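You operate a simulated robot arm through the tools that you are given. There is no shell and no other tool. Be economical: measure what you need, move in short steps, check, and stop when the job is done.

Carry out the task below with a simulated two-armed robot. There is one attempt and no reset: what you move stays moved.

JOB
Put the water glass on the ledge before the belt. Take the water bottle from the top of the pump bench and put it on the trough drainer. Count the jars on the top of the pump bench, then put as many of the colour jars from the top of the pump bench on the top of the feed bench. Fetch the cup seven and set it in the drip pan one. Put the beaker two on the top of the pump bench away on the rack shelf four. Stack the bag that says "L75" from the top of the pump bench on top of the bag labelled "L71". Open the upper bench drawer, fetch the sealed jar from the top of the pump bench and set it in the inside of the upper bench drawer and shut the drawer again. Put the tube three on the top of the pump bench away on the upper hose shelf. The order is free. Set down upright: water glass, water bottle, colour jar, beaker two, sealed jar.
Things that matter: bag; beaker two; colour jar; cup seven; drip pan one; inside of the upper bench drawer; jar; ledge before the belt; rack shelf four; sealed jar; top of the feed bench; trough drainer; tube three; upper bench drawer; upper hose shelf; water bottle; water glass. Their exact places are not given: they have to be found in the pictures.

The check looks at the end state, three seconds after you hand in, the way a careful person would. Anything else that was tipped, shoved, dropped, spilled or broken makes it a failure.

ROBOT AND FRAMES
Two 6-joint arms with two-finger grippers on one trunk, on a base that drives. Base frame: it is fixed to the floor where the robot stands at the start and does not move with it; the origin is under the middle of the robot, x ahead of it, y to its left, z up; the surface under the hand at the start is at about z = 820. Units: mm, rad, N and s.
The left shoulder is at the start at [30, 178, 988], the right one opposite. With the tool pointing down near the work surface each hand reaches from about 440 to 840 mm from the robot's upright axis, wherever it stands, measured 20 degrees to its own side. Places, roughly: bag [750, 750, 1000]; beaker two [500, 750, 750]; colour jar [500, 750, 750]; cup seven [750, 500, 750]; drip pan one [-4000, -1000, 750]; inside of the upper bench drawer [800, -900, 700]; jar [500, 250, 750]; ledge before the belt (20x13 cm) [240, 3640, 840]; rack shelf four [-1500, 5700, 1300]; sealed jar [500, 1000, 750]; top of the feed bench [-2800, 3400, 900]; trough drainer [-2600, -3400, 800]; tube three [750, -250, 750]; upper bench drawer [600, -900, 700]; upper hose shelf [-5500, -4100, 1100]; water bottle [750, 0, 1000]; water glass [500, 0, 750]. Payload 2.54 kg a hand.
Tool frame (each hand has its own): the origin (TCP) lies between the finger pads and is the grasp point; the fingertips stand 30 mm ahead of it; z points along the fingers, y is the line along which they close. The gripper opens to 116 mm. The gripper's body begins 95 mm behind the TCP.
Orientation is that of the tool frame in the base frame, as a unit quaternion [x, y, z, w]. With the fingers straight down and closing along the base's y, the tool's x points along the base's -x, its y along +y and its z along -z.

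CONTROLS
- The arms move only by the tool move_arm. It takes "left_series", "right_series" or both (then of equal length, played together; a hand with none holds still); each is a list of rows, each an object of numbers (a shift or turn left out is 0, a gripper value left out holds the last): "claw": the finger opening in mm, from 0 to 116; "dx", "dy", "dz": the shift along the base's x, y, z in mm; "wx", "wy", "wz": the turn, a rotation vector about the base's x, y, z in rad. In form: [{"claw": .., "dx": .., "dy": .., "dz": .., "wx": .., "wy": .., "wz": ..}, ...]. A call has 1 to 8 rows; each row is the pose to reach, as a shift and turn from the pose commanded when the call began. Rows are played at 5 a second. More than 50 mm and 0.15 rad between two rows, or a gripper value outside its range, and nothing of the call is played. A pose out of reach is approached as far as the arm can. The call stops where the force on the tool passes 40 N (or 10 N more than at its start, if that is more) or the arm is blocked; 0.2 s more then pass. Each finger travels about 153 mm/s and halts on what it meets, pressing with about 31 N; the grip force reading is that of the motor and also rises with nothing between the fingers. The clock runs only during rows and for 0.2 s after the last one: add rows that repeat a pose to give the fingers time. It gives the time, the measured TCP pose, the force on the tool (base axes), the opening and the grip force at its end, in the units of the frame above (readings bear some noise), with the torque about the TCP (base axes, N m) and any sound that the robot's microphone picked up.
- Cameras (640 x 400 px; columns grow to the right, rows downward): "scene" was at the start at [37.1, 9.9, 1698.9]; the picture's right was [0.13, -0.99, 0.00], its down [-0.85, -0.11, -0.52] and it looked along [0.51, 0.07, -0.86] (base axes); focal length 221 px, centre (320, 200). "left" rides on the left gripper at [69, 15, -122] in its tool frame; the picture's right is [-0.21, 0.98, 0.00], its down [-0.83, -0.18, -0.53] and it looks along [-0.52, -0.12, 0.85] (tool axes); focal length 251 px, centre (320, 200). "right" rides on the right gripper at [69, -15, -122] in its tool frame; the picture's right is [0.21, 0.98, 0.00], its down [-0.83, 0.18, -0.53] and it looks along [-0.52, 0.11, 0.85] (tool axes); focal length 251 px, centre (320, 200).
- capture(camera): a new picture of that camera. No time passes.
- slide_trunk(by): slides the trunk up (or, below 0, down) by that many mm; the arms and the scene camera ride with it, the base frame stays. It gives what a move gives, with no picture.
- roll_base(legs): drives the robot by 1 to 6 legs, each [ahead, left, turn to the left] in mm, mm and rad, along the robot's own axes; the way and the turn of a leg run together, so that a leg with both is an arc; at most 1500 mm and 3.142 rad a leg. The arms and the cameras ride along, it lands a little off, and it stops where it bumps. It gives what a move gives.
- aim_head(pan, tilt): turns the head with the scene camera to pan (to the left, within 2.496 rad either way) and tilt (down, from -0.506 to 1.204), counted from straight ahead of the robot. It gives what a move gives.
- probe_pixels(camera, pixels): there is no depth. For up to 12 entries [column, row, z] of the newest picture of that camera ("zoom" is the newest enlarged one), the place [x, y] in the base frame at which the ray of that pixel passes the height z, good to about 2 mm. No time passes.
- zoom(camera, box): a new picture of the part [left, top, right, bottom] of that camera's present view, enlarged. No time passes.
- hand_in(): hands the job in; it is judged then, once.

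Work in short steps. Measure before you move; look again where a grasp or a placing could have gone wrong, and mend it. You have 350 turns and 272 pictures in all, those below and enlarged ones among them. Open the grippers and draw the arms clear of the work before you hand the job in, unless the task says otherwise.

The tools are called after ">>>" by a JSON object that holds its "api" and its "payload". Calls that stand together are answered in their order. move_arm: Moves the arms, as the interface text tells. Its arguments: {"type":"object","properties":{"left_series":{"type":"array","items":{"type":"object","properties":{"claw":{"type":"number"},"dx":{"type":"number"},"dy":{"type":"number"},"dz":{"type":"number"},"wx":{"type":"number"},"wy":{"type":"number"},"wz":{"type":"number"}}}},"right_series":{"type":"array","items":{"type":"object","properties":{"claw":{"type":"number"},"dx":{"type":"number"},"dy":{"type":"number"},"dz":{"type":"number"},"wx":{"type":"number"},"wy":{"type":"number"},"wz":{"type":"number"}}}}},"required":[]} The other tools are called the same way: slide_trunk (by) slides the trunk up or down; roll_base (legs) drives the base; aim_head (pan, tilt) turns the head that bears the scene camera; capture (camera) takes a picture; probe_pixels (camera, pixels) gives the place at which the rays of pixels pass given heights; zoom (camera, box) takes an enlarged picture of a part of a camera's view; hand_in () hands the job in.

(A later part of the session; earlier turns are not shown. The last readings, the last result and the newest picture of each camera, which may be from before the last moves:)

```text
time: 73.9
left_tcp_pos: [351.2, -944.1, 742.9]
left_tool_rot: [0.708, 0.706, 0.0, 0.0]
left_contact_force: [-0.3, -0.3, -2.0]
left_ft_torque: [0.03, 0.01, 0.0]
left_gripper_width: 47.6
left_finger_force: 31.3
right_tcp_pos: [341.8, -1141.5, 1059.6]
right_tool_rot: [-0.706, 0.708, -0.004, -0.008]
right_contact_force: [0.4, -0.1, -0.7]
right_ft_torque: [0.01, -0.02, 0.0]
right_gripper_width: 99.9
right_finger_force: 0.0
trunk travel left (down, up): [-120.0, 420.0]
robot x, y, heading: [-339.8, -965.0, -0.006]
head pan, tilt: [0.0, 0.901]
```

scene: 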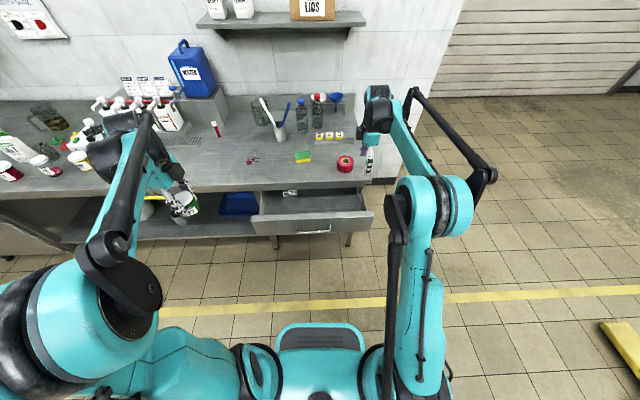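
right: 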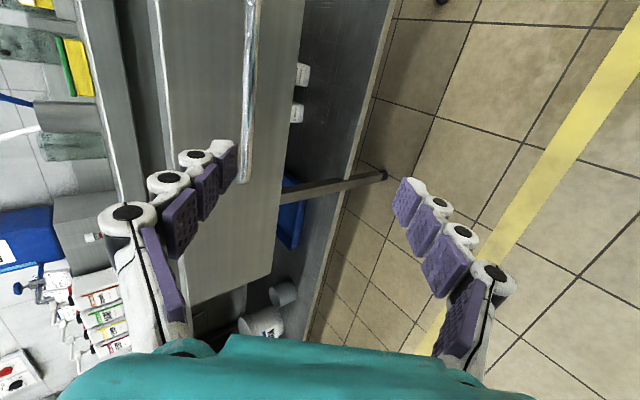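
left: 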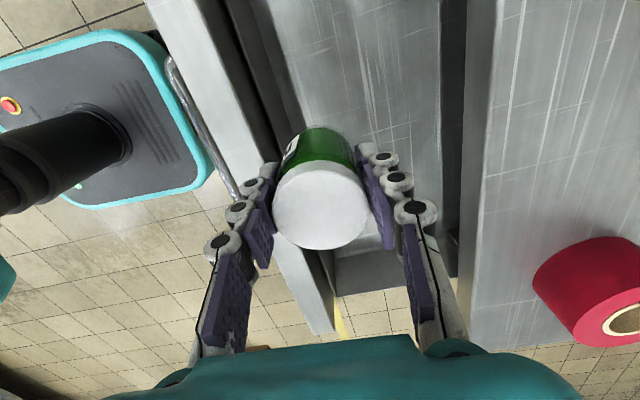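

>>> {"api": "move_arm", "payload": {"left_series": [{"dz": -3}, {"dz": -6}, {"dz": -9}, {"dz": -12}]}}

>>> {"api": "capture", "payload": {"camera": "left"}}

```text
time: 74.9
left_tcp_pos: [351.2, -944.0, 730.6]
left_tool_rot: [0.709, 0.706, 0.0, 0.0]
left_contact_force: [0.8, 0.7, -0.9]
left_ft_torque: [-0.01, 0.03, -0.01]
left_gripper_width: 47.8
left_finger_force: 30.7
right_tcp_pos: [341.9, -1142.4, 1059.3]
right_tool_rot: [-0.707, 0.707, -0.004, -0.007]
right_contact_force: [0.2, 0.7, 0.2]
right_ft_torque: [0.0, 0.0, 0.01]
right_gripper_width: 100.1
right_finger_force: 0.0
trunk travel left (down, up): [-120.0, 420.0]
robot x, y, heading: [-343.9, -967.8, -0.003]
head pan, tilt: [0.0, 0.901]
```

```text
204 pictures are left
```

left: 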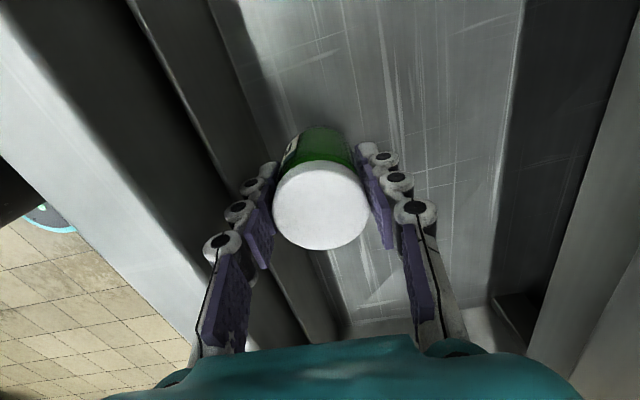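

>>> {"api": "move_arm", "payload": {"left_series": [{"dz": -3}, {"dz": -6}, {"dz": -9}, {"dz": -12}]}}

```text
time: 75.9
left_tcp_pos: [351.1, -943.9, 718.2]
left_tool_rot: [0.708, 0.706, 0.0, 0.0]
left_contact_force: [0.3, -0.8, -1.5]
left_ft_torque: [-0.02, -0.01, -0.02]
left_gripper_width: 48.0
left_finger_force: 30.8
right_tcp_pos: [340.4, -1141.9, 1058.6]
right_tool_rot: [-0.706, 0.708, -0.004, -0.007]
right_contact_force: [-0.3, 0.3, -0.1]
right_ft_torque: [-0.04, 0.02, -0.02]
right_gripper_width: 100.0
right_finger_force: 0.0
trunk travel left (down, up): [-120.0, 420.0]
robot x, y, heading: [-338.8, -965.6, -0.004]
head pan, tilt: [0.0, 0.901]
```

>>> {"api": "move_arm", "payload": {"left_series": [{"dz": -2}, {"dz": -4}, {"dz": -6}]}}

```text
time: 76.7
left_tcp_pos: [350.8, -944.6, 710.9]
left_tool_rot: [0.709, 0.706, 0.0, 0.001]
left_contact_force: [-1.0, -0.3, -2.4]
left_ft_torque: [-0.01, 0.03, 0.0]
left_gripper_width: 47.9
left_finger_force: 30.6
right_tcp_pos: [341.0, -1141.6, 1059.3]
right_tool_rot: [-0.706, 0.708, -0.003, -0.007]
right_contact_force: [0.0, 0.0, 0.3]
right_ft_torque: [0.01, -0.04, 0.0]
right_gripper_width: 99.8
right_finger_force: 0.1
trunk travel left (down, up): [-120.0, 420.0]
robot x, y, heading: [-344.5, -966.1, -0.001]
head pan, tilt: [0.0, 0.901]
```

>>> {"api": "move_arm", "payload": {"left_series": [{"dz": -2}, {"dz": -4}, {"dz": -6}]}}

```text
time: 77.5
left_tcp_pos: [350.7, -944.7, 706.8]
left_tool_rot: [0.709, 0.706, 0.001, 0.001]
left_contact_force: [0.1, -0.6, 23.4]
left_ft_torque: [-0.05, 0.51, -0.01]
left_gripper_width: 48.1
left_finger_force: 31.4
right_tcp_pos: [339.5, -1142.2, 1060.9]
right_tool_rot: [-0.706, 0.708, -0.005, -0.007]
right_contact_force: [0.1, 0.0, -0.6]
right_ft_torque: [-0.01, -0.01, 0.01]
right_gripper_width: 99.9
right_finger_force: 0.0
trunk travel left (down, up): [-120.0, 420.0]
robot x, y, heading: [-336.5, -964.4, -0.006]
head pan, tilt: [0.0, 0.901]
```

Touched the drawer floor. Ease 1.5 mm, open to 76 and rise.

>>> {"api": "move_arm", "payload": {"left_series": [{"dz": 1.5}, {"dz": 1.5, "claw": 60}, {"dz": 1.5, "claw": 76}, {"dz": 1.5}, {"dz": 30}, {"dz": 75}, {"dz": 120}, {"dz": 165}]}}

>>> {"api": "capture", "payload": {"camera": "left"}}

```text
time: 79.3
left_tcp_pos: [350.1, -944.7, 870.2]
left_tool_rot: [0.708, 0.706, 0.001, 0.001]
left_contact_force: [0.4, 0.1, -0.3]
left_ft_torque: [-0.02, -0.01, 0.03]
left_gripper_width: 76.0
left_finger_force: 0.1
right_tcp_pos: [340.3, -1140.7, 1060.3]
right_tool_rot: [-0.706, 0.708, -0.004, -0.006]
right_contact_force: [-1.0, 0.1, -0.4]
right_ft_torque: [-0.02, -0.04, 0.0]
right_gripper_width: 100.1
right_finger_force: 0.0
trunk travel left (down, up): [-120.0, 420.0]
robot x, y, heading: [-342.7, -966.2, -0.003]
head pan, tilt: [0.0, 0.901]
```

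```text
203 pictures are left
```

left: 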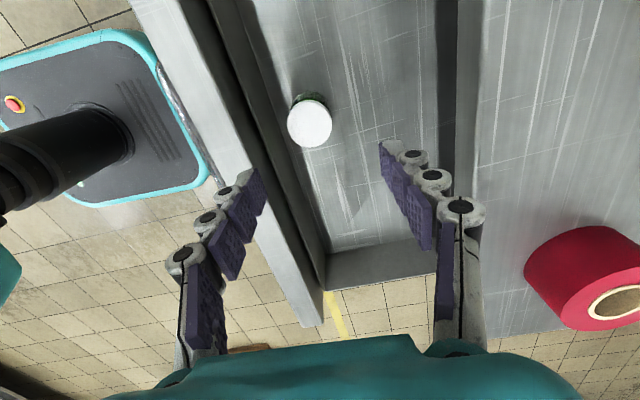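

Jar stands in the drawer. Now I take the left hand up, back and in front of the handle with closed fingers to push it shut.

>>> {"api": "move_arm", "payload": {"left_series": [{"dz": 20, "claw": 40}, {"dx": -45, "dz": 20, "claw": 0}, {"dx": -95, "dz": 20}, {"dx": -140, "dz": 20, "dy": 8}, {"dx": -185, "dz": 0, "dy": 14}, {"dx": -190, "dz": -50, "dy": 14}, {"dx": -190, "dz": -95, "dy": 14}, {"dx": -190, "dz": -130, "dy": 14}]}}

>>> {"api": "capture", "payload": {"camera": "left"}}

```text
refused: row 6 steps farther than a row can; nothing moved
```

```text
202 pictures are left
```

left: 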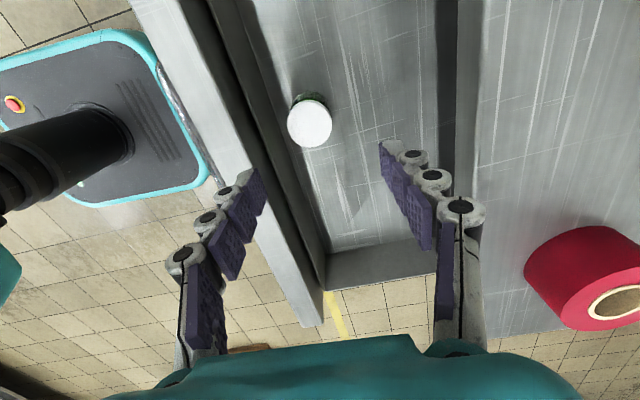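

Row too long; I repeat with shorter rows.

>>> {"api": "move_arm", "payload": {"left_series": [{"dz": 20, "claw": 40}, {"dx": -45, "dz": 20, "claw": 0}, {"dx": -93, "dz": 20}, {"dx": -140, "dz": 20, "dy": 8}, {"dx": -185, "dz": 5, "dy": 14}, {"dx": -190, "dz": -42, "dy": 14}, {"dx": -190, "dz": -90, "dy": 14}, {"dx": -190, "dz": -130, "dy": 14}]}}

>>> {"api": "capture", "payload": {"camera": "left"}}

```text
time: 81.1
left_tcp_pos: [160.2, -929.0, 740.3]
left_tool_rot: [0.709, 0.705, 0.0, 0.0]
left_contact_force: [0.6, 0.8, -0.2]
left_ft_torque: [-0.05, 0.02, -0.02]
left_gripper_width: 0.0
left_finger_force: 28.6
right_tcp_pos: [342.1, -1141.9, 1059.6]
right_tool_rot: [-0.706, 0.708, -0.004, -0.008]
right_contact_force: [0.2, 0.0, -0.8]
right_ft_torque: [0.03, 0.02, -0.01]
right_gripper_width: 100.0
right_finger_force: 0.1
trunk travel left (down, up): [-120.0, 420.0]
robot x, y, heading: [-344.0, -967.8, -0.005]
head pan, tilt: [0.0, 0.901]
```

```text
201 pictures are left
```

left: 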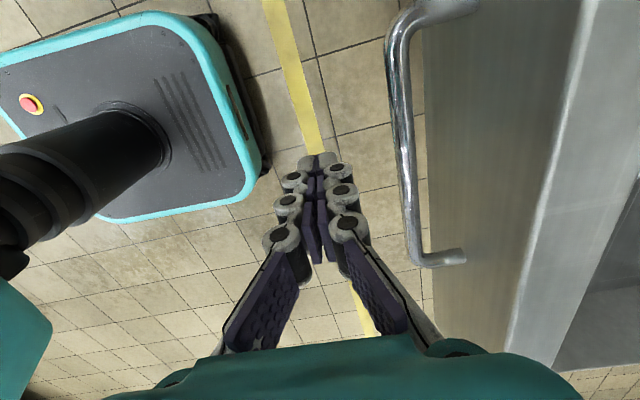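

Finger faces the bar. Push +x.

>>> {"api": "move_arm", "payload": {"left_series": [{"dx": 25}, {"dx": 50}, {"dx": 80}, {"dx": 110}, {"dx": 140}, {"dx": 170}, {"dx": 200}, {"dx": 230}]}}

>>> {"api": "capture", "payload": {"camera": "left"}}

```text
time: 82.9
left_tcp_pos: [394.4, -930.2, 740.6]
left_tool_rot: [0.709, 0.706, 0.0, -0.001]
left_contact_force: [0.0, 0.0, 0.0]
left_ft_torque: [-0.02, 0.04, -0.02]
left_gripper_width: 0.1
left_finger_force: 27.9
right_tcp_pos: [342.4, -1142.5, 1058.5]
right_tool_rot: [-0.705, 0.709, -0.004, -0.007]
right_contact_force: [0.1, 0.2, -0.3]
right_ft_torque: [-0.01, 0.02, 0.0]
right_gripper_width: 100.2
right_finger_force: 0.1
trunk travel left (down, up): [-120.0, 420.0]
robot x, y, heading: [-342.2, -968.9, -0.006]
head pan, tilt: [0.0, 0.901]
```

```text
200 pictures are left
```

left: 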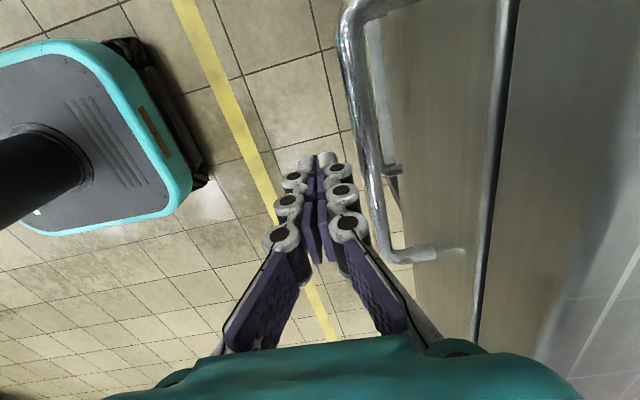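

>>> {"api": "move_arm", "payload": {"left_series": [{"dx": 12}, {"dx": 22}, {"dx": 30}, {"dx": 36}, {"dx": 42}]}}

>>> {"api": "capture", "payload": {"camera": "left"}}

```text
time: 84.1
left_tcp_pos: [428.0, -929.8, 742.1]
left_tool_rot: [0.709, 0.705, -0.001, 0.002]
left_contact_force: [-13.1, -0.9, 2.1]
left_ft_torque: [0.0, 0.2, -0.03]
left_gripper_width: 0.2
left_finger_force: 28.9
right_tcp_pos: [339.7, -1140.2, 1059.4]
right_tool_rot: [-0.706, 0.708, -0.004, -0.006]
right_contact_force: [-0.2, -0.8, 0.6]
right_ft_torque: [0.02, 0.0, -0.05]
right_gripper_width: 99.9
right_finger_force: 0.0
trunk travel left (down, up): [-120.0, 420.0]
robot x, y, heading: [-342.5, -967.5, -0.004]
head pan, tilt: [0.0, 0.901]
```

```text
199 pictures are left
```

left: 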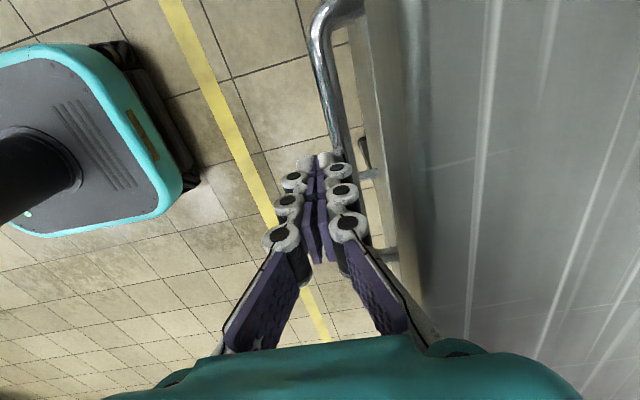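

Likely shut; press a bit more to be sure, then withdraw back.

>>> {"api": "move_arm", "payload": {"left_series": [{"dx": 4}, {"dx": 8}, {"dx": 8}]}}

>>> {"api": "move_arm", "payload": {"left_series": [{"dx": -40}, {"dx": -85}, {"dx": -120, "dz": 20}, {"dx": -130, "dz": 65}, {"dx": -130, "dz": 110}, {"dx": -130, "dz": 155, "claw": 60}, {"dx": -130, "dz": 200, "claw": 116}]}}

>>> {"api": "zoom", "payload": {"camera": "scene", "box": [240, 150, 400, 270]}}

```text
time: 84.9
left_tcp_pos: [429.4, -929.2, 742.9]
left_tool_rot: [0.709, 0.705, 0.0, 0.002]
left_contact_force: [-22.5, -5.1, -5.3]
left_ft_torque: [-0.16, 0.48, 0.07]
left_gripper_width: 0.1
left_finger_force: 28.9
left hand out of reach, approached as far as the arm can: row 1, 2, 3
right_tcp_pos: [339.3, -1142.5, 1060.6]
right_tool_rot: [-0.706, 0.708, -0.005, -0.006]
right_contact_force: [-0.3, 0.1, 0.7]
right_ft_torque: [0.0, 0.02, -0.02]
right_gripper_width: 99.9
right_finger_force: 0.0
trunk travel left (down, up): [-120.0, 420.0]
robot x, y, heading: [-339.7, -968.0, -0.004]
head pan, tilt: [0.0, 0.901]
```

```text
time: 86.5
left_tcp_pos: [300.6, -927.1, 941.7]
left_tool_rot: [0.709, 0.706, 0.001, 0.001]
left_contact_force: [-0.8, 0.3, -0.5]
left_ft_torque: [0.0, -0.01, 0.02]
left_gripper_width: 116.0
left_finger_force: 0.0
right_tcp_pos: [340.7, -1141.7, 1059.7]
right_tool_rot: [-0.706, 0.708, -0.005, -0.007]
right_contact_force: [-0.7, -1.1, 0.0]
right_ft_torque: [-0.02, 0.0, -0.04]
right_gripper_width: 100.0
right_finger_force: 0.1
trunk travel left (down, up): [-120.0, 420.0]
robot x, y, heading: [-340.7, -968.2, -0.001]
head pan, tilt: [0.0, 0.901]
```

```text
3.33 times, centred on (320, 210) of scene
```

zoom: 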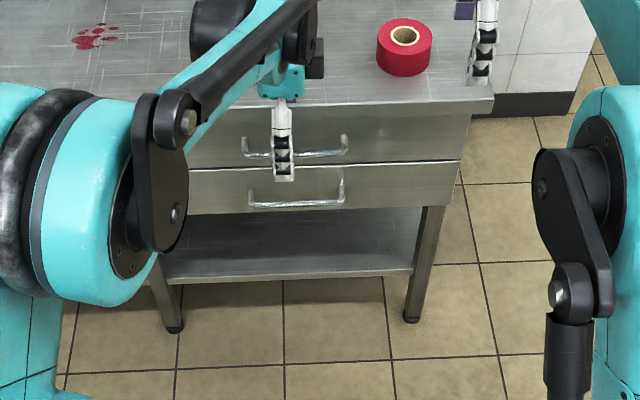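

Drawer is flush shut. Now restore: left hand back to its side and up; trunk up 80.

>>> {"api": "move_arm", "payload": {"left_series": [{"dz": 40, "dy": 20}, {"dz": 75, "dy": 50}, {"dz": 110, "dy": 85}, {"dz": 140, "dy": 120}, {"dz": 150, "dy": 165}, {"dz": 150, "dy": 210}, {"dz": 150, "dy": 255}], "right_series": [{"dz": 30}, {"dz": 60}, {"dz": 90}, {"dz": 110}, {"dz": 110}, {"dz": 110}, {"dz": 110, "claw": 116}]}}

>>> {"api": "slide_trunk", "payload": {"by": 80}}

>>> {"api": "roll_base", "payload": {"legs": [[0, 830, 0.003], [340, 0, 0]]}}

>>> {"api": "capture", "payload": {"camera": "scene"}}

>>> {"api": "capture", "payload": {"camera": "right"}}

>>> {"api": "capture", "payload": {"camera": "left"}}

```text
time: 88.1
left_tcp_pos: [300.6, -672.0, 1092.4]
left_tool_rot: [0.709, 0.705, 0.0, 0.0]
left_contact_force: [-0.2, 1.2, 0.5]
left_ft_torque: [-0.01, 0.05, 0.03]
left_gripper_width: 116.1
left_finger_force: 0.0
right_tcp_pos: [340.5, -1141.0, 1170.3]
right_tool_rot: [-0.705, 0.709, -0.004, -0.008]
right_contact_force: [-0.1, 1.4, 0.3]
right_ft_torque: [0.0, -0.02, 0.04]
right_gripper_width: 115.9
right_finger_force: 0.1
trunk travel left (down, up): [-120.0, 420.0]
robot x, y, heading: [-338.7, -965.8, -0.002]
head pan, tilt: [0.0, 0.901]
```

```text
time: 89.2
left_tcp_pos: [301.6, -673.1, 1172.3]
left_tool_rot: [0.708, 0.706, 0.001, -0.001]
left_contact_force: [1.3, 0.5, -0.2]
left_ft_torque: [0.03, 0.04, 0.0]
left_gripper_width: 115.9
left_finger_force: 0.0
right_tcp_pos: [341.1, -1143.8, 1250.4]
right_tool_rot: [-0.706, 0.708, -0.003, -0.008]
right_contact_force: [-0.3, -0.4, 0.2]
right_ft_torque: [0.02, -0.03, 0.01]
right_gripper_width: 116.1
right_finger_force: 0.1
trunk travel left (down, up): [-200.0, 340.0]
robot x, y, heading: [-343.2, -963.9, -0.005]
head pan, tilt: [0.0, 0.901]
```

```text
time: 95.5
left_tcp_pos: [638.7, 159.5, 1172.4]
left_tool_rot: [0.705, 0.709, 0.0, -0.001]
left_contact_force: [1.1, 0.1, 0.0]
left_ft_torque: [-0.03, 0.01, 0.01]
left_gripper_width: 116.1
left_finger_force: 0.0
right_tcp_pos: [681.0, -310.6, 1249.8]
right_tool_rot: [0.709, -0.705, 0.004, 0.007]
right_contact_force: [-0.2, -0.4, -0.7]
right_ft_torque: [0.01, 0.0, 0.02]
right_gripper_width: 116.1
right_finger_force: 0.0
trunk travel left (down, up): [-200.0, 340.0]
robot x, y, heading: [-2.2, -144.7, 0.008]
head pan, tilt: [0.0, 0.901]
```

```text
197 pictures are left
```

scene: 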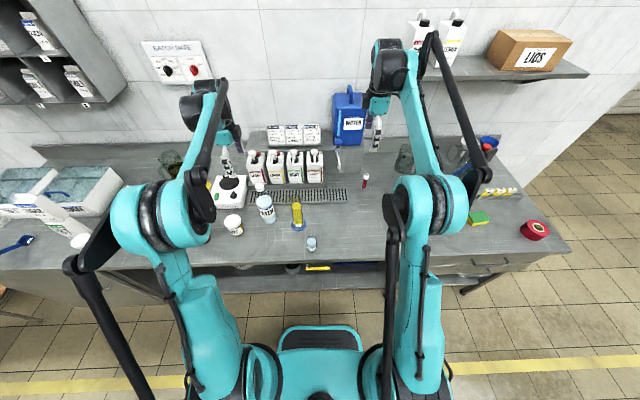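

```text
196 pictures are left
```

right: 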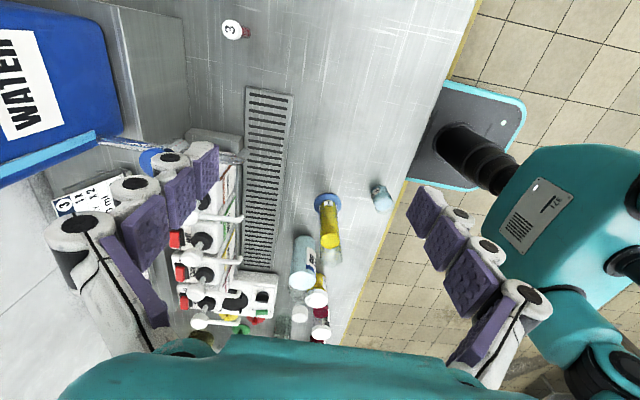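

```text
195 pictures are left
```

left: 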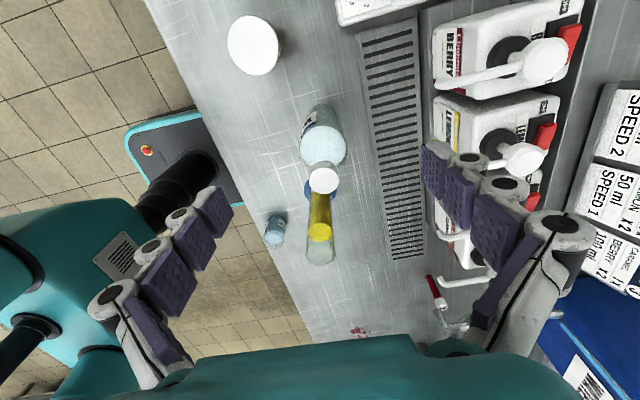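

I enlarge the tube, glass, and bottle.

>>> {"api": "zoom", "payload": {"camera": "scene", "box": [220, 160, 380, 260]}}

>>> {"api": "zoom", "payload": {"camera": "right", "box": [200, 0, 280, 60]}}

>>> {"api": "zoom", "payload": {"camera": "left", "box": [220, 80, 380, 280]}}

```text
4.00 times, centred on (300, 210) of scene
```

zoom: 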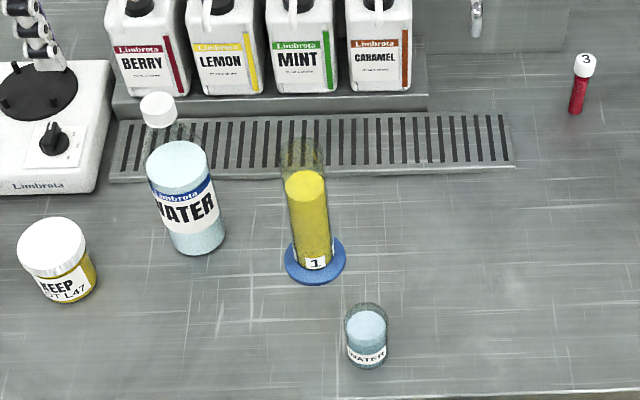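

```text
6.67 times, centred on (240, 30) of right
```

zoom: 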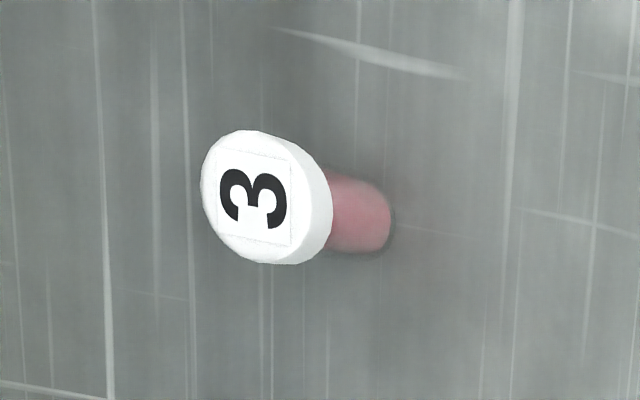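

```text
2.00 times, centred on (300, 180) of left
```

zoom: 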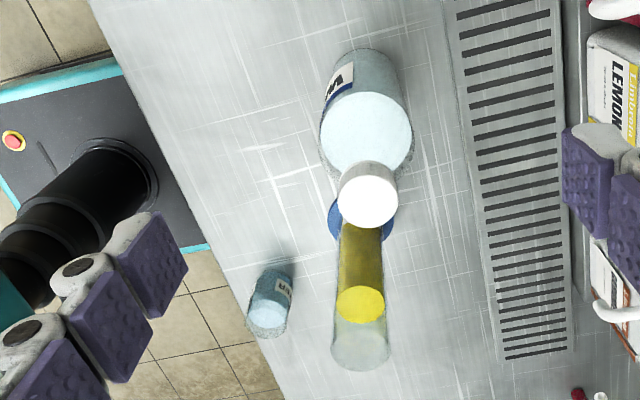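

I probe tube, bottle and glass positions.

>>> {"api": "zoom", "payload": {"camera": "scene", "box": [220, 160, 380, 260]}}

>>> {"api": "probe_pixels", "payload": {"camera": "zoom", "pixels": [[576, 112, 820], [585, 58, 900], [585, 58, 920], [194, 252, 820], [160, 108, 1000], [160, 108, 1030], [224, 222, 820], [176, 235, 820], [365, 367, 820], [347, 350, 820], [386, 352, 820], [369, 318, 900]]}}

>>> {"api": "probe_pixels", "payload": {"camera": "right", "pixels": [[232, 28, 900], [232, 28, 920], [246, 32, 820]]}}

>>> {"api": "probe_pixels", "payload": {"camera": "left", "pixels": [[324, 181, 1000], [324, 181, 1030], [308, 108, 820], [276, 233, 900], [280, 216, 820]]}}

```text
4.00 times, centred on (300, 210) of scene
```

zoom: 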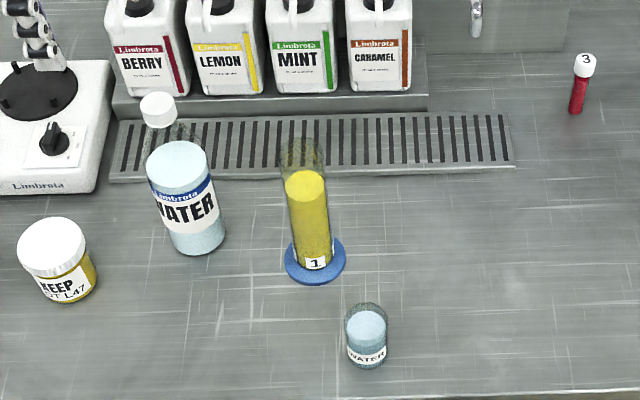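

```text
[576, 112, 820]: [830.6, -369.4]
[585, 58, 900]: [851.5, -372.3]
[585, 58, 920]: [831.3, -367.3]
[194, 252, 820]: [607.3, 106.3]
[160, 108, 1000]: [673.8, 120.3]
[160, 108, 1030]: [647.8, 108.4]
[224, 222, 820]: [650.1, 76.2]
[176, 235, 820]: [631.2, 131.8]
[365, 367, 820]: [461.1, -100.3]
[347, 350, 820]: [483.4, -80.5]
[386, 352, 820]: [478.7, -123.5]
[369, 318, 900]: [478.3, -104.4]
```

```text
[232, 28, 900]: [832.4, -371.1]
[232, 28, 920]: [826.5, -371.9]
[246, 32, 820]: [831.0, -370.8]
```

```text
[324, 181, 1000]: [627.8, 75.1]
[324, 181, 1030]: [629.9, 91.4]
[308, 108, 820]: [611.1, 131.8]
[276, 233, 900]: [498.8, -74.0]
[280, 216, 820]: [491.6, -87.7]
```

>>> {"api": "zoom", "payload": {"camera": "scene", "box": [245, 170, 295, 230]}}

>>> {"api": "probe_pixels", "payload": {"camera": "zoom", "pixels": [[320, 130, 960], [320, 130, 1000], [320, 130, 920], [320, 260, 900], [320, 330, 850]]}}

```text
6.67 times, centred on (270, 200) of scene
```

zoom: 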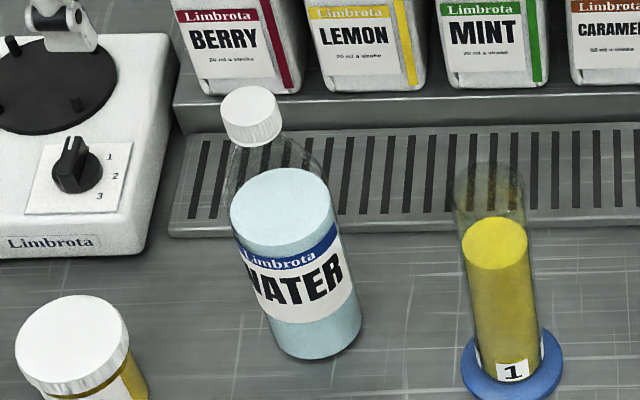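

```text
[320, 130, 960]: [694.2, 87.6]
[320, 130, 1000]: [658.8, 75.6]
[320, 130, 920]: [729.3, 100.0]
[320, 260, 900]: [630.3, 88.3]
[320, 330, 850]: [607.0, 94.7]
```

Tube three ≈ (830.5, −370), top ≈ 918; bottle ≈ (631, 103), top ≈ 1050. I drive ahead 45 mm and bring the right hand above the tube.

>>> {"api": "roll_base", "payload": {"legs": [[45, 0, -0.008]]}}

>>> {"api": "move_arm", "payload": {"right_series": [{"dx": 20, "dy": -10, "dz": -40, "claw": 60}, {"dx": 40, "dy": -20, "dz": -80}, {"dx": 60, "dy": -30, "dz": -120}, {"dx": 80, "dy": -45, "dz": -160}, {"dx": 95, "dy": -55, "dz": -200}, {"dx": 104, "dy": -59, "dz": -240}]}}

>>> {"api": "capture", "payload": {"camera": "right"}}

```text
time: 96.4
left_tcp_pos: [688.1, 153.8, 1171.3]
left_tool_rot: [0.708, 0.706, 0.0, 0.0]
left_contact_force: [1.2, -1.0, -1.0]
left_ft_torque: [-0.02, 0.06, 0.01]
left_gripper_width: 115.9
left_finger_force: 0.1
right_tcp_pos: [728.6, -315.9, 1249.4]
right_tool_rot: [-0.707, 0.707, -0.004, -0.007]
right_contact_force: [1.1, 0.0, 0.3]
right_ft_torque: [0.02, 0.08, 0.01]
right_gripper_width: 116.2
right_finger_force: 0.0
trunk travel left (down, up): [-200.0, 340.0]
robot x, y, heading: [45.7, -143.8, -0.003]
head pan, tilt: [0.0, 0.901]
```

```text
time: 97.8
left_tcp_pos: [686.1, 154.0, 1170.4]
left_tool_rot: [0.707, 0.707, 0.0, 0.0]
left_contact_force: [0.2, 0.5, -0.1]
left_ft_torque: [0.0, 0.03, -0.03]
left_gripper_width: 116.0
left_finger_force: 0.2
right_tcp_pos: [832.2, -373.7, 1010.2]
right_tool_rot: [-0.707, 0.708, -0.003, -0.007]
right_contact_force: [-0.4, 0.5, -0.3]
right_ft_torque: [-0.05, -0.01, 0.01]
right_gripper_width: 59.9
right_finger_force: 0.0
trunk travel left (down, up): [-200.0, 340.0]
robot x, y, heading: [41.6, -141.6, -0.001]
head pan, tilt: [0.0, 0.901]
```

```text
189 pictures are left
```

right: 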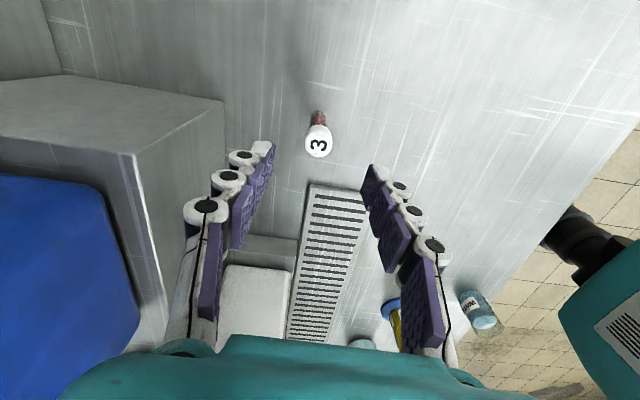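

>>> {"api": "probe_pixels", "payload": {"camera": "right", "pixels": [[318, 143, 915], [318, 112, 820], [223, 100, 950], [135, 155, 950], [223, 100, 900], [135, 155, 900]]}}

```text
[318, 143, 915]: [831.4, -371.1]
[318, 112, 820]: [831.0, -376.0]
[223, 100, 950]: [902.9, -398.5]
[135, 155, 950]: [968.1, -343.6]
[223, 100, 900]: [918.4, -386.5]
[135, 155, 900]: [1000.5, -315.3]
```

The stand begins at x≈944, clear. Tube at (831, −372). Lower to z≈885 and close gently.

>>> {"api": "move_arm", "payload": {"right_series": [{"dx": -1, "dy": 1, "dz": -45}, {"dx": -1, "dy": 1, "dz": -90}, {"dx": -1, "dy": 1, "dz": -122}, {"dx": -1, "dy": 1, "dz": -122, "claw": 30}, {"dx": -1, "dy": 1, "dz": -122, "claw": 10}, {"dx": -1, "dy": 1, "dz": -122, "claw": 8}, {"dx": -1, "dy": 1, "dz": -122, "claw": 8}]}}

>>> {"api": "capture", "payload": {"camera": "right"}}

```text
time: 99.4
left_tcp_pos: [686.9, 153.3, 1171.1]
left_tool_rot: [0.709, 0.706, 0.001, -0.001]
left_contact_force: [0.3, -0.1, -0.4]
left_ft_torque: [-0.01, 0.01, 0.04]
left_gripper_width: 115.7
left_finger_force: 0.0
right_tcp_pos: [828.6, -373.9, 890.3]
right_tool_rot: [-0.706, 0.708, -0.004, -0.007]
right_contact_force: [-0.8, 0.3, 0.5]
right_ft_torque: [-0.01, 0.0, 0.04]
right_gripper_width: 20.8
right_finger_force: 30.7
trunk travel left (down, up): [-200.0, 340.0]
robot x, y, heading: [44.7, -141.0, -0.004]
head pan, tilt: [0.0, 0.901]
```

```text
188 pictures are left
```

right: 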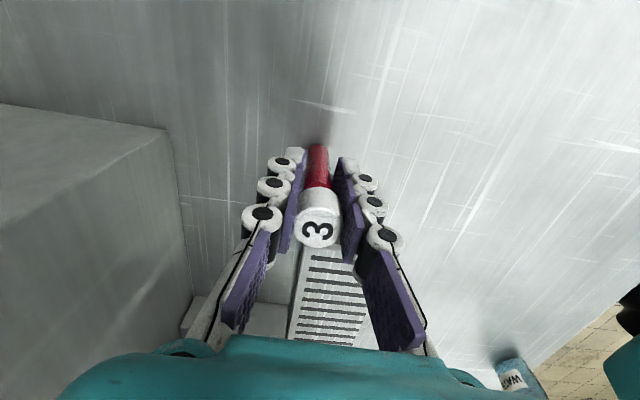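

Tube gripped (20.8 mm at the cap). Lift up and back.

>>> {"api": "move_arm", "payload": {"right_series": [{"dz": 45}, {"dz": 95}, {"dz": 145}, {"dx": -5, "dz": 190}, {"dx": -25, "dz": 235}, {"dx": -50, "dz": 275}, {"dx": -80, "dz": 305}, {"dx": -115, "dz": 330}]}}

>>> {"api": "capture", "payload": {"camera": "left"}}

```text
time: 101.2
left_tcp_pos: [684.3, 154.0, 1172.9]
left_tool_rot: [0.708, 0.707, 0.001, 0.0]
left_contact_force: [0.5, -0.1, 0.6]
left_ft_torque: [-0.01, -0.06, -0.02]
left_gripper_width: 116.0
left_finger_force: 0.1
right_tcp_pos: [711.8, -373.6, 1219.1]
right_tool_rot: [-0.706, 0.708, -0.004, -0.007]
right_contact_force: [-0.4, -0.7, -0.2]
right_ft_torque: [-0.01, -0.01, 0.0]
right_gripper_width: 21.2
right_finger_force: 31.1
trunk travel left (down, up): [-200.0, 340.0]
robot x, y, heading: [42.3, -141.9, 0.0]
head pan, tilt: [0.0, 0.901]
```

```text
187 pictures are left
```

left: 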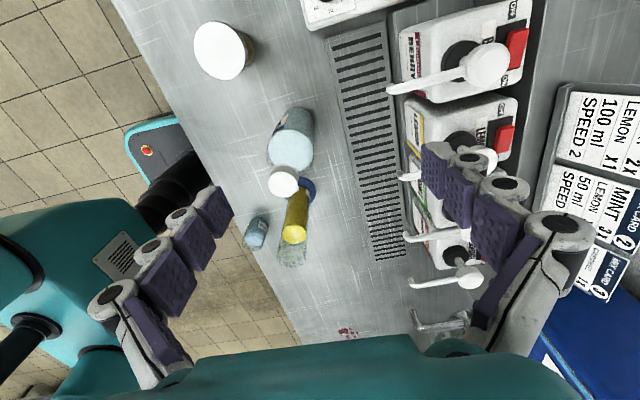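

>>> {"api": "probe_pixels", "payload": {"camera": "left", "pixels": [[284, 182, 1050], [392, 90, 1000], [402, 177, 1000], [294, 233, 960], [293, 262, 1000], [308, 185, 820]]}}

```text
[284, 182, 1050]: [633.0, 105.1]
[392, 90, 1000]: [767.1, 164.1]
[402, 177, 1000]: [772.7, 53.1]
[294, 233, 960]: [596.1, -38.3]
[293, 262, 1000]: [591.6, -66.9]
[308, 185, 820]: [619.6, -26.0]
```

Bottle at (632.5, 104.5). Bring the left hand over it and down to z≈965.

>>> {"api": "move_arm", "payload": {"left_series": [{"dx": -20, "dy": -20, "claw": 95}, {"dx": -40, "dy": -38}, {"dx": -52, "dy": -49, "dz": -10}, {"dx": -52, "dy": -49, "dz": -55}, {"dx": -52, "dy": -49, "dz": -100}]}}

>>> {"api": "capture", "payload": {"camera": "left"}}

```text
time: 102.4
left_tcp_pos: [635.2, 104.9, 1071.9]
left_tool_rot: [0.708, 0.706, 0.0, -0.001]
left_contact_force: [0.4, -0.4, -0.2]
left_ft_torque: [0.0, 0.02, -0.01]
left_gripper_width: 95.0
left_finger_force: 0.1
right_tcp_pos: [713.5, -374.0, 1217.7]
right_tool_rot: [-0.706, 0.708, -0.004, -0.007]
right_contact_force: [0.4, -0.2, -0.1]
right_ft_torque: [0.0, 0.0, -0.02]
right_gripper_width: 21.0
right_finger_force: 31.0
trunk travel left (down, up): [-200.0, 340.0]
robot x, y, heading: [44.7, -139.9, 0.0]
head pan, tilt: [0.0, 0.901]
```

```text
186 pictures are left
```

left: 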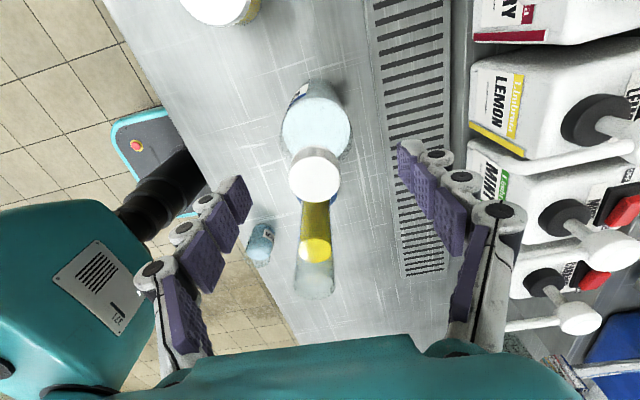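

Cap centred at (316,175). Lower to 965.

>>> {"api": "move_arm", "payload": {"left_series": [{"dx": -2, "dz": -40}, {"dx": -2, "dz": -75}, {"dx": -2, "dz": -106}, {"dx": -2, "dz": -106}]}}

>>> {"api": "capture", "payload": {"camera": "left"}}

>>> {"api": "zoom", "payload": {"camera": "scene", "box": [220, 150, 320, 230]}}

```text
time: 103.4
left_tcp_pos: [633.1, 105.9, 967.5]
left_tool_rot: [0.708, 0.707, 0.001, 0.0]
left_contact_force: [-0.1, -0.2, 0.5]
left_ft_torque: [0.0, 0.0, -0.01]
left_gripper_width: 95.4
left_finger_force: 0.1
right_tcp_pos: [713.2, -373.4, 1218.6]
right_tool_rot: [-0.706, 0.708, -0.004, -0.006]
right_contact_force: [1.1, -0.2, -0.6]
right_ft_torque: [-0.02, 0.01, 0.01]
right_gripper_width: 20.7
right_finger_force: 30.8
trunk travel left (down, up): [-200.0, 340.0]
robot x, y, heading: [43.0, -141.0, 0.001]
head pan, tilt: [0.0, 0.901]
```

```text
185 pictures are left
```

left: 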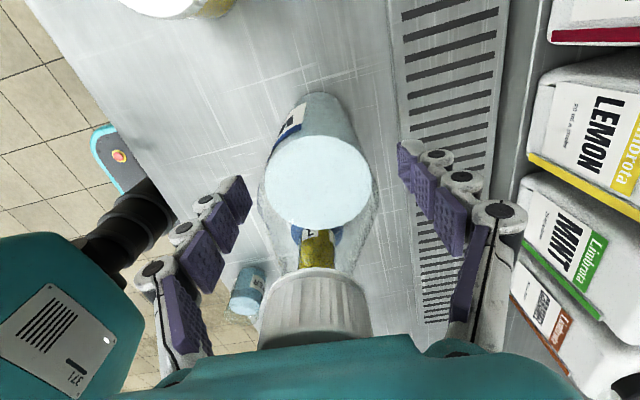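

```text
5.00 times, centred on (270, 190) of scene
```

zoom: 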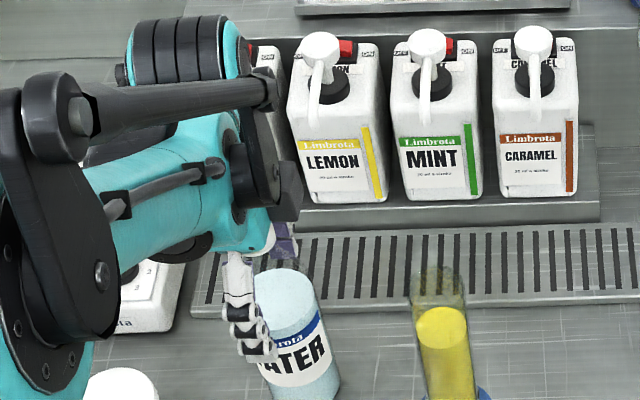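

Fingers straddle the body. Close.

>>> {"api": "move_arm", "payload": {"left_series": [{"claw": 75}, {"claw": 55}, {"claw": 40}, {"claw": 40}]}}

```text
time: 104.4
left_tcp_pos: [633.1, 106.1, 967.2]
left_tool_rot: [0.708, 0.706, 0.0, 0.0]
left_contact_force: [-2.2, -0.3, 0.1]
left_ft_torque: [-0.02, 0.09, 0.01]
left_gripper_width: 63.9
left_finger_force: 30.7
right_tcp_pos: [713.8, -373.9, 1217.2]
right_tool_rot: [-0.707, 0.708, -0.005, -0.006]
right_contact_force: [0.2, 0.5, 0.9]
right_ft_torque: [-0.01, 0.0, 0.0]
right_gripper_width: 21.0
right_finger_force: 30.5
trunk travel left (down, up): [-200.0, 340.0]
robot x, y, heading: [44.0, -138.1, -0.0]
head pan, tilt: [0.0, 0.901]
```

Gripped at 63.9 mm. Lift slowly.

>>> {"api": "move_arm", "payload": {"left_series": [{"dz": 20}, {"dz": 50}, {"dz": 85}, {"dz": 125}, {"dz": 165}, {"dz": 205}, {"dx": -20, "dz": 230}]}}

>>> {"api": "capture", "payload": {"camera": "left"}}

```text
time: 106.0
left_tcp_pos: [610.2, 105.2, 1195.7]
left_tool_rot: [0.707, 0.707, 0.001, 0.001]
left_contact_force: [-0.5, -0.1, -5.0]
left_ft_torque: [-0.01, -0.04, -0.01]
left_gripper_width: 63.6
left_finger_force: 31.1
right_tcp_pos: [712.9, -373.5, 1218.9]
right_tool_rot: [-0.707, 0.707, -0.004, -0.007]
right_contact_force: [-1.2, -0.1, 0.0]
right_ft_torque: [0.0, -0.01, 0.0]
right_gripper_width: 20.9
right_finger_force: 31.2
trunk travel left (down, up): [-200.0, 340.0]
robot x, y, heading: [44.8, -140.9, -0.003]
head pan, tilt: [0.0, 0.901]
```

```text
183 pictures are left
```

left: 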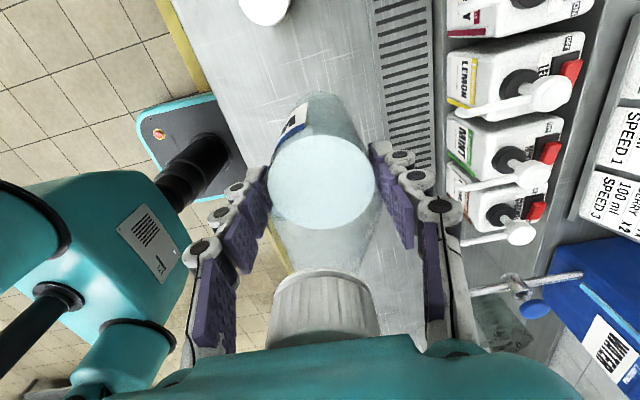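

Lifted. I drive back 600 mm, and look behind toward the trough (−2600, −3400).

>>> {"api": "roll_base", "payload": {"legs": [[-600, 0, 0]]}}

>>> {"api": "move_arm", "payload": {"left_series": [{"dx": -25}, {"dx": -50}, {"dx": -75}], "right_series": [{"dx": -50}, {"dx": -100}, {"dx": -150}]}}

>>> {"api": "aim_head", "payload": {"pan": -2.3, "tilt": 0.3}}

>>> {"api": "capture", "payload": {"camera": "scene"}}

>>> {"api": "aim_head", "payload": {"pan": 2.4, "tilt": 0.3}}

>>> {"api": "capture", "payload": {"camera": "scene"}}

```text
time: 109.4
left_tcp_pos: [11.9, 107.7, 1195.4]
left_tool_rot: [0.704, 0.71, 0.0, 0.0]
left_contact_force: [-0.3, -0.2, -4.9]
left_ft_torque: [0.07, 0.01, 0.01]
left_gripper_width: 63.7
left_finger_force: 31.0
right_tcp_pos: [118.5, -369.2, 1218.7]
right_tool_rot: [0.71, -0.705, 0.004, 0.006]
right_contact_force: [-0.5, 0.0, -0.2]
right_ft_torque: [0.01, 0.0, 0.02]
right_gripper_width: 21.2
right_finger_force: 31.1
trunk travel left (down, up): [-200.0, 340.0]
robot x, y, heading: [-555.7, -140.3, 0.007]
head pan, tilt: [0.0, 0.901]
```

```text
time: 110.2
left_tcp_pos: [-66.6, 107.4, 1197.2]
left_tool_rot: [0.704, 0.71, 0.001, 0.001]
left_contact_force: [-0.4, 0.4, -4.4]
left_ft_torque: [0.01, -0.08, 0.03]
left_gripper_width: 63.7
left_finger_force: 31.3
right_tcp_pos: [-36.5, -369.1, 1218.8]
right_tool_rot: [0.709, -0.705, 0.005, 0.006]
right_contact_force: [-0.3, 0.1, 0.1]
right_ft_torque: [-0.02, -0.12, 0.0]
right_gripper_width: 21.2
right_finger_force: 30.5
trunk travel left (down, up): [-200.0, 340.0]
robot x, y, heading: [-555.7, -142.1, 0.01]
head pan, tilt: [0.0, 0.901]
```

```text
time: 112.3
left_tcp_pos: [-62.1, 108.6, 1195.2]
left_tool_rot: [0.705, 0.709, -0.001, 0.0]
left_contact_force: [0.5, 0.1, -5.9]
left_ft_torque: [0.04, -0.01, 0.01]
left_gripper_width: 64.0
left_finger_force: 30.5
right_tcp_pos: [-31.5, -369.5, 1217.8]
right_tool_rot: [0.71, -0.704, 0.004, 0.007]
right_contact_force: [0.1, 0.5, -1.0]
right_ft_torque: [0.02, 0.0, -0.03]
right_gripper_width: 20.5
right_finger_force: 31.1
trunk travel left (down, up): [-200.0, 340.0]
robot x, y, heading: [-552.9, -144.9, 0.003]
head pan, tilt: [-2.3, 0.3]
```

```text
182 pictures are left
```

scene: 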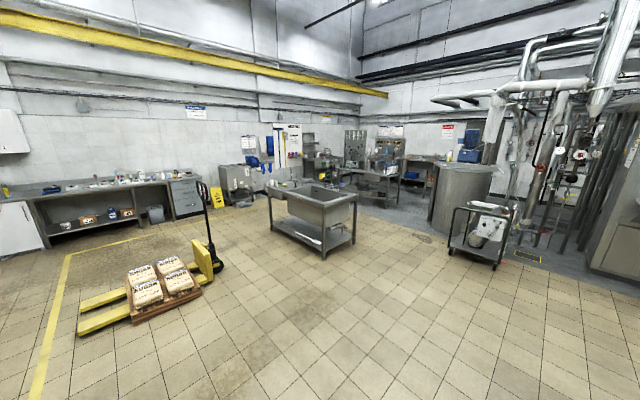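

```text
time: 116.0
left_tcp_pos: [-62.2, 108.5, 1196.5]
left_tool_rot: [0.705, 0.71, 0.0, -0.001]
left_contact_force: [0.0, -0.1, -5.6]
left_ft_torque: [0.02, -0.05, -0.01]
left_gripper_width: 63.7
left_finger_force: 30.7
right_tcp_pos: [-31.6, -369.1, 1216.6]
right_tool_rot: [0.71, -0.704, 0.004, 0.007]
right_contact_force: [0.5, -0.6, -0.2]
right_ft_torque: [0.01, 0.02, -0.02]
right_gripper_width: 20.8
right_finger_force: 30.7
trunk travel left (down, up): [-200.0, 340.0]
robot x, y, heading: [-553.5, -139.3, 0.006]
head pan, tilt: [2.4, 0.3]
```

```text
181 pictures are left
```

scene: 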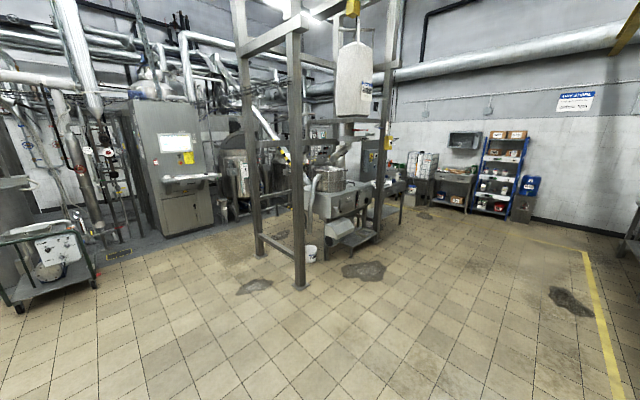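

>>> {"api": "aim_head", "payload": {"pan": -2.3, "tilt": 0.3}}

>>> {"api": "zoom", "payload": {"camera": "scene", "box": [240, 110, 400, 260]}}

>>> {"api": "zoom", "payload": {"camera": "scene", "box": [420, 170, 540, 280]}}

```text
time: 119.8
left_tcp_pos: [-61.8, 108.7, 1195.6]
left_tool_rot: [0.705, 0.709, 0.0, 0.0]
left_contact_force: [-0.2, -0.5, -5.2]
left_ft_torque: [0.04, 0.01, -0.01]
left_gripper_width: 63.8
left_finger_force: 31.1
right_tcp_pos: [-30.9, -367.8, 1217.5]
right_tool_rot: [0.71, -0.704, 0.004, 0.007]
right_contact_force: [0.1, 0.1, -0.1]
right_ft_torque: [0.02, 0.02, -0.02]
right_gripper_width: 20.7
right_finger_force: 30.8
trunk travel left (down, up): [-200.0, 340.0]
robot x, y, heading: [-551.1, -142.6, 0.008]
head pan, tilt: [-2.3, 0.3]
```

```text
2.67 times, centred on (320, 185) of scene
```

zoom: 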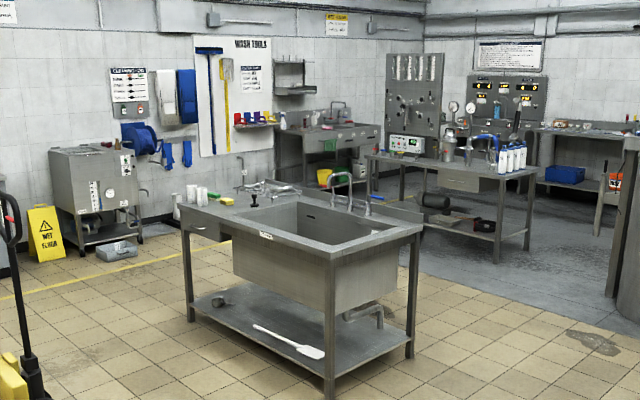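

```text
3.64 times, centred on (480, 225) of scene
```

zoom: 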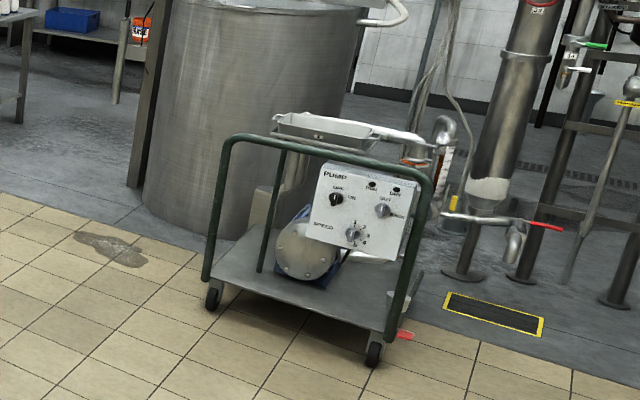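

I probe the floor points of the trough's legs and the cart's wheels, and further landmarks.

>>> {"api": "probe_pixels", "payload": {"camera": "scene", "pixels": [[271.2, 229.1, 0], [323.7, 256.8, 0], [353.6, 243.1, 0], [267.5, 187.6, 870], [323.7, 206.7, 870], [357.4, 196.2, 870], [310, 178, 870], [283, 186, 870], [450.5, 254, 0], [494.8, 269.5, 0], [469, 205, 800], [433, 224, 0]]}}

```text
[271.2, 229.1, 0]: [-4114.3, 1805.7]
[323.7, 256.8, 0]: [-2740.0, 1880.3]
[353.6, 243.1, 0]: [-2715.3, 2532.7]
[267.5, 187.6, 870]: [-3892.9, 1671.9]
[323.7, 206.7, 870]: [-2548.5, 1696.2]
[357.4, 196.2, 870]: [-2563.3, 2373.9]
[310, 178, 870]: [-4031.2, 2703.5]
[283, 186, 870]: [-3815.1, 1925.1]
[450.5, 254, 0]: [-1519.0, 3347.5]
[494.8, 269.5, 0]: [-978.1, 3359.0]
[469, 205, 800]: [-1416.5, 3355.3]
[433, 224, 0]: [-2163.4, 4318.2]
```

Those used the other picture; I take a fresh scene capture and probe again.

>>> {"api": "capture", "payload": {"camera": "scene"}}

>>> {"api": "probe_pixels", "payload": {"camera": "scene", "pixels": [[271.2, 229.1, 0], [323.7, 256.8, 0], [353.6, 243.1, 0], [267.5, 187.6, 870], [323.7, 206.7, 870], [357.4, 196.2, 870], [283, 186, 870], [283, 186, 820], [450.5, 254, 0], [494.8, 269.5, 0], [469, 205, 800], [433, 224, 0]]}}

```text
178 pictures are left
```

scene: 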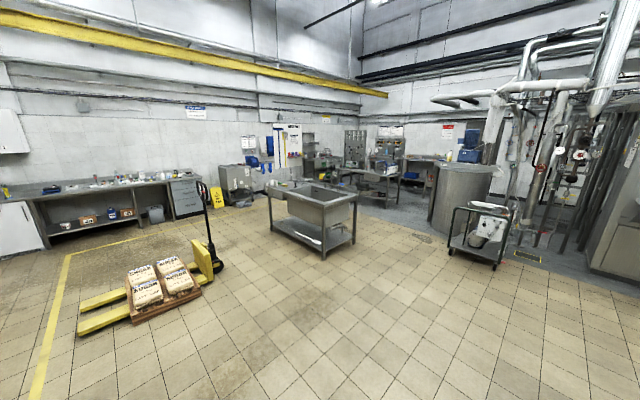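

```text
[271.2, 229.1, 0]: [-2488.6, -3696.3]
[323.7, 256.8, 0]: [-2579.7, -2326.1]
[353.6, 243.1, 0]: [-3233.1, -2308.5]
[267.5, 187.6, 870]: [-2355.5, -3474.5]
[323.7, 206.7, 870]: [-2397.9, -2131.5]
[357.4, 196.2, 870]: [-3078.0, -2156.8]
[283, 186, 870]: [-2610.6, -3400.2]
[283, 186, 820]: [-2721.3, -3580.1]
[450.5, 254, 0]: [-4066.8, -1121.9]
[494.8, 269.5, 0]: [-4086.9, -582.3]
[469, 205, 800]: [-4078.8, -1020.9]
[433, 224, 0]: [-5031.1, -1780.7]
```

The trough spans about x −2450…−3240, y −2300…−3700, drainer at its far (−y) end. I probe the pallet jack extents to plan the route.

>>> {"api": "probe_pixels", "payload": {"camera": "scene", "pixels": [[220, 272, 0], [195, 300, 0], [78, 335, 0], [132, 325, 0], [250, 207, 0], [237, 205, 0], [300, 290, 0], [200, 215, 0], [42, 247, 0]]}}

```text
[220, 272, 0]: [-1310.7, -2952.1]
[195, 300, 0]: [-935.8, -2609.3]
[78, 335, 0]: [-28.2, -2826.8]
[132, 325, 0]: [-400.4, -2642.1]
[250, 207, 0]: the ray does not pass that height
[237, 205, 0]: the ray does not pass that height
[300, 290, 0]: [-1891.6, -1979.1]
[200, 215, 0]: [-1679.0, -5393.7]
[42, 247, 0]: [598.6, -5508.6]
```

Route: back to x≈−1850, turn around, then sidestep left (−y) about 3000 mm along the trough.

>>> {"api": "roll_base", "payload": {"legs": [[-1300, 0, 0], [0, 0, 3.136], [0, 1500, 0]]}}

>>> {"api": "aim_head", "payload": {"pan": 0.6, "tilt": 0.6}}

>>> {"api": "capture", "payload": {"camera": "scene"}}

```text
time: 140.6
left_tcp_pos: [-2378.1, -1882.1, 1196.2]
left_tool_rot: [-0.701, 0.714, 0.0, 0.001]
left_contact_force: [-0.6, -0.5, -6.2]
left_ft_torque: [-0.01, -0.01, -0.02]
left_gripper_width: 63.8
left_finger_force: 30.8
right_tcp_pos: [-2395.8, -1405.3, 1216.6]
right_tool_rot: [0.713, 0.701, 0.006, -0.004]
right_contact_force: [0.7, 0.3, -0.6]
right_ft_torque: [0.0, 0.0, 0.0]
right_gripper_width: 20.8
right_finger_force: 31.2
trunk travel left (down, up): [-200.0, 340.0]
robot x, y, heading: [-1884.8, -1642.7, 3.126]
head pan, tilt: [-2.3, 0.3]
```

```text
time: 143.1
left_tcp_pos: [-2378.2, -1882.2, 1194.8]
left_tool_rot: [-0.701, 0.713, 0.001, 0.0]
left_contact_force: [-0.9, -0.3, -5.3]
left_ft_torque: [0.02, 0.01, 0.02]
left_gripper_width: 64.2
left_finger_force: 30.6
right_tcp_pos: [-2395.3, -1404.9, 1217.7]
right_tool_rot: [0.714, 0.701, 0.008, -0.003]
right_contact_force: [-0.4, 0.2, -0.9]
right_ft_torque: [0.04, 0.01, 0.0]
right_gripper_width: 20.8
right_finger_force: 30.2
trunk travel left (down, up): [-200.0, 340.0]
robot x, y, heading: [-1881.5, -1639.6, 3.125]
head pan, tilt: [0.6, 0.6]
```

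```text
177 pictures are left
```

scene: 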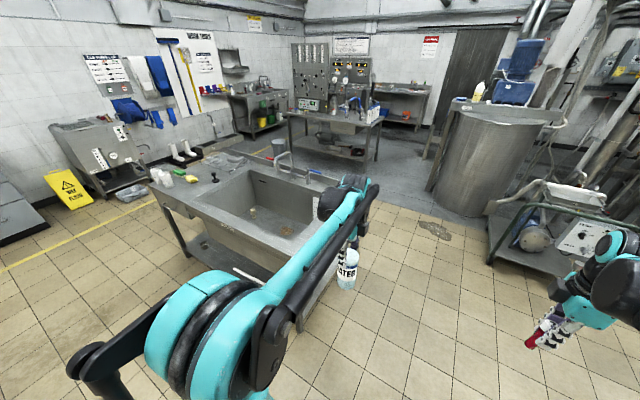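

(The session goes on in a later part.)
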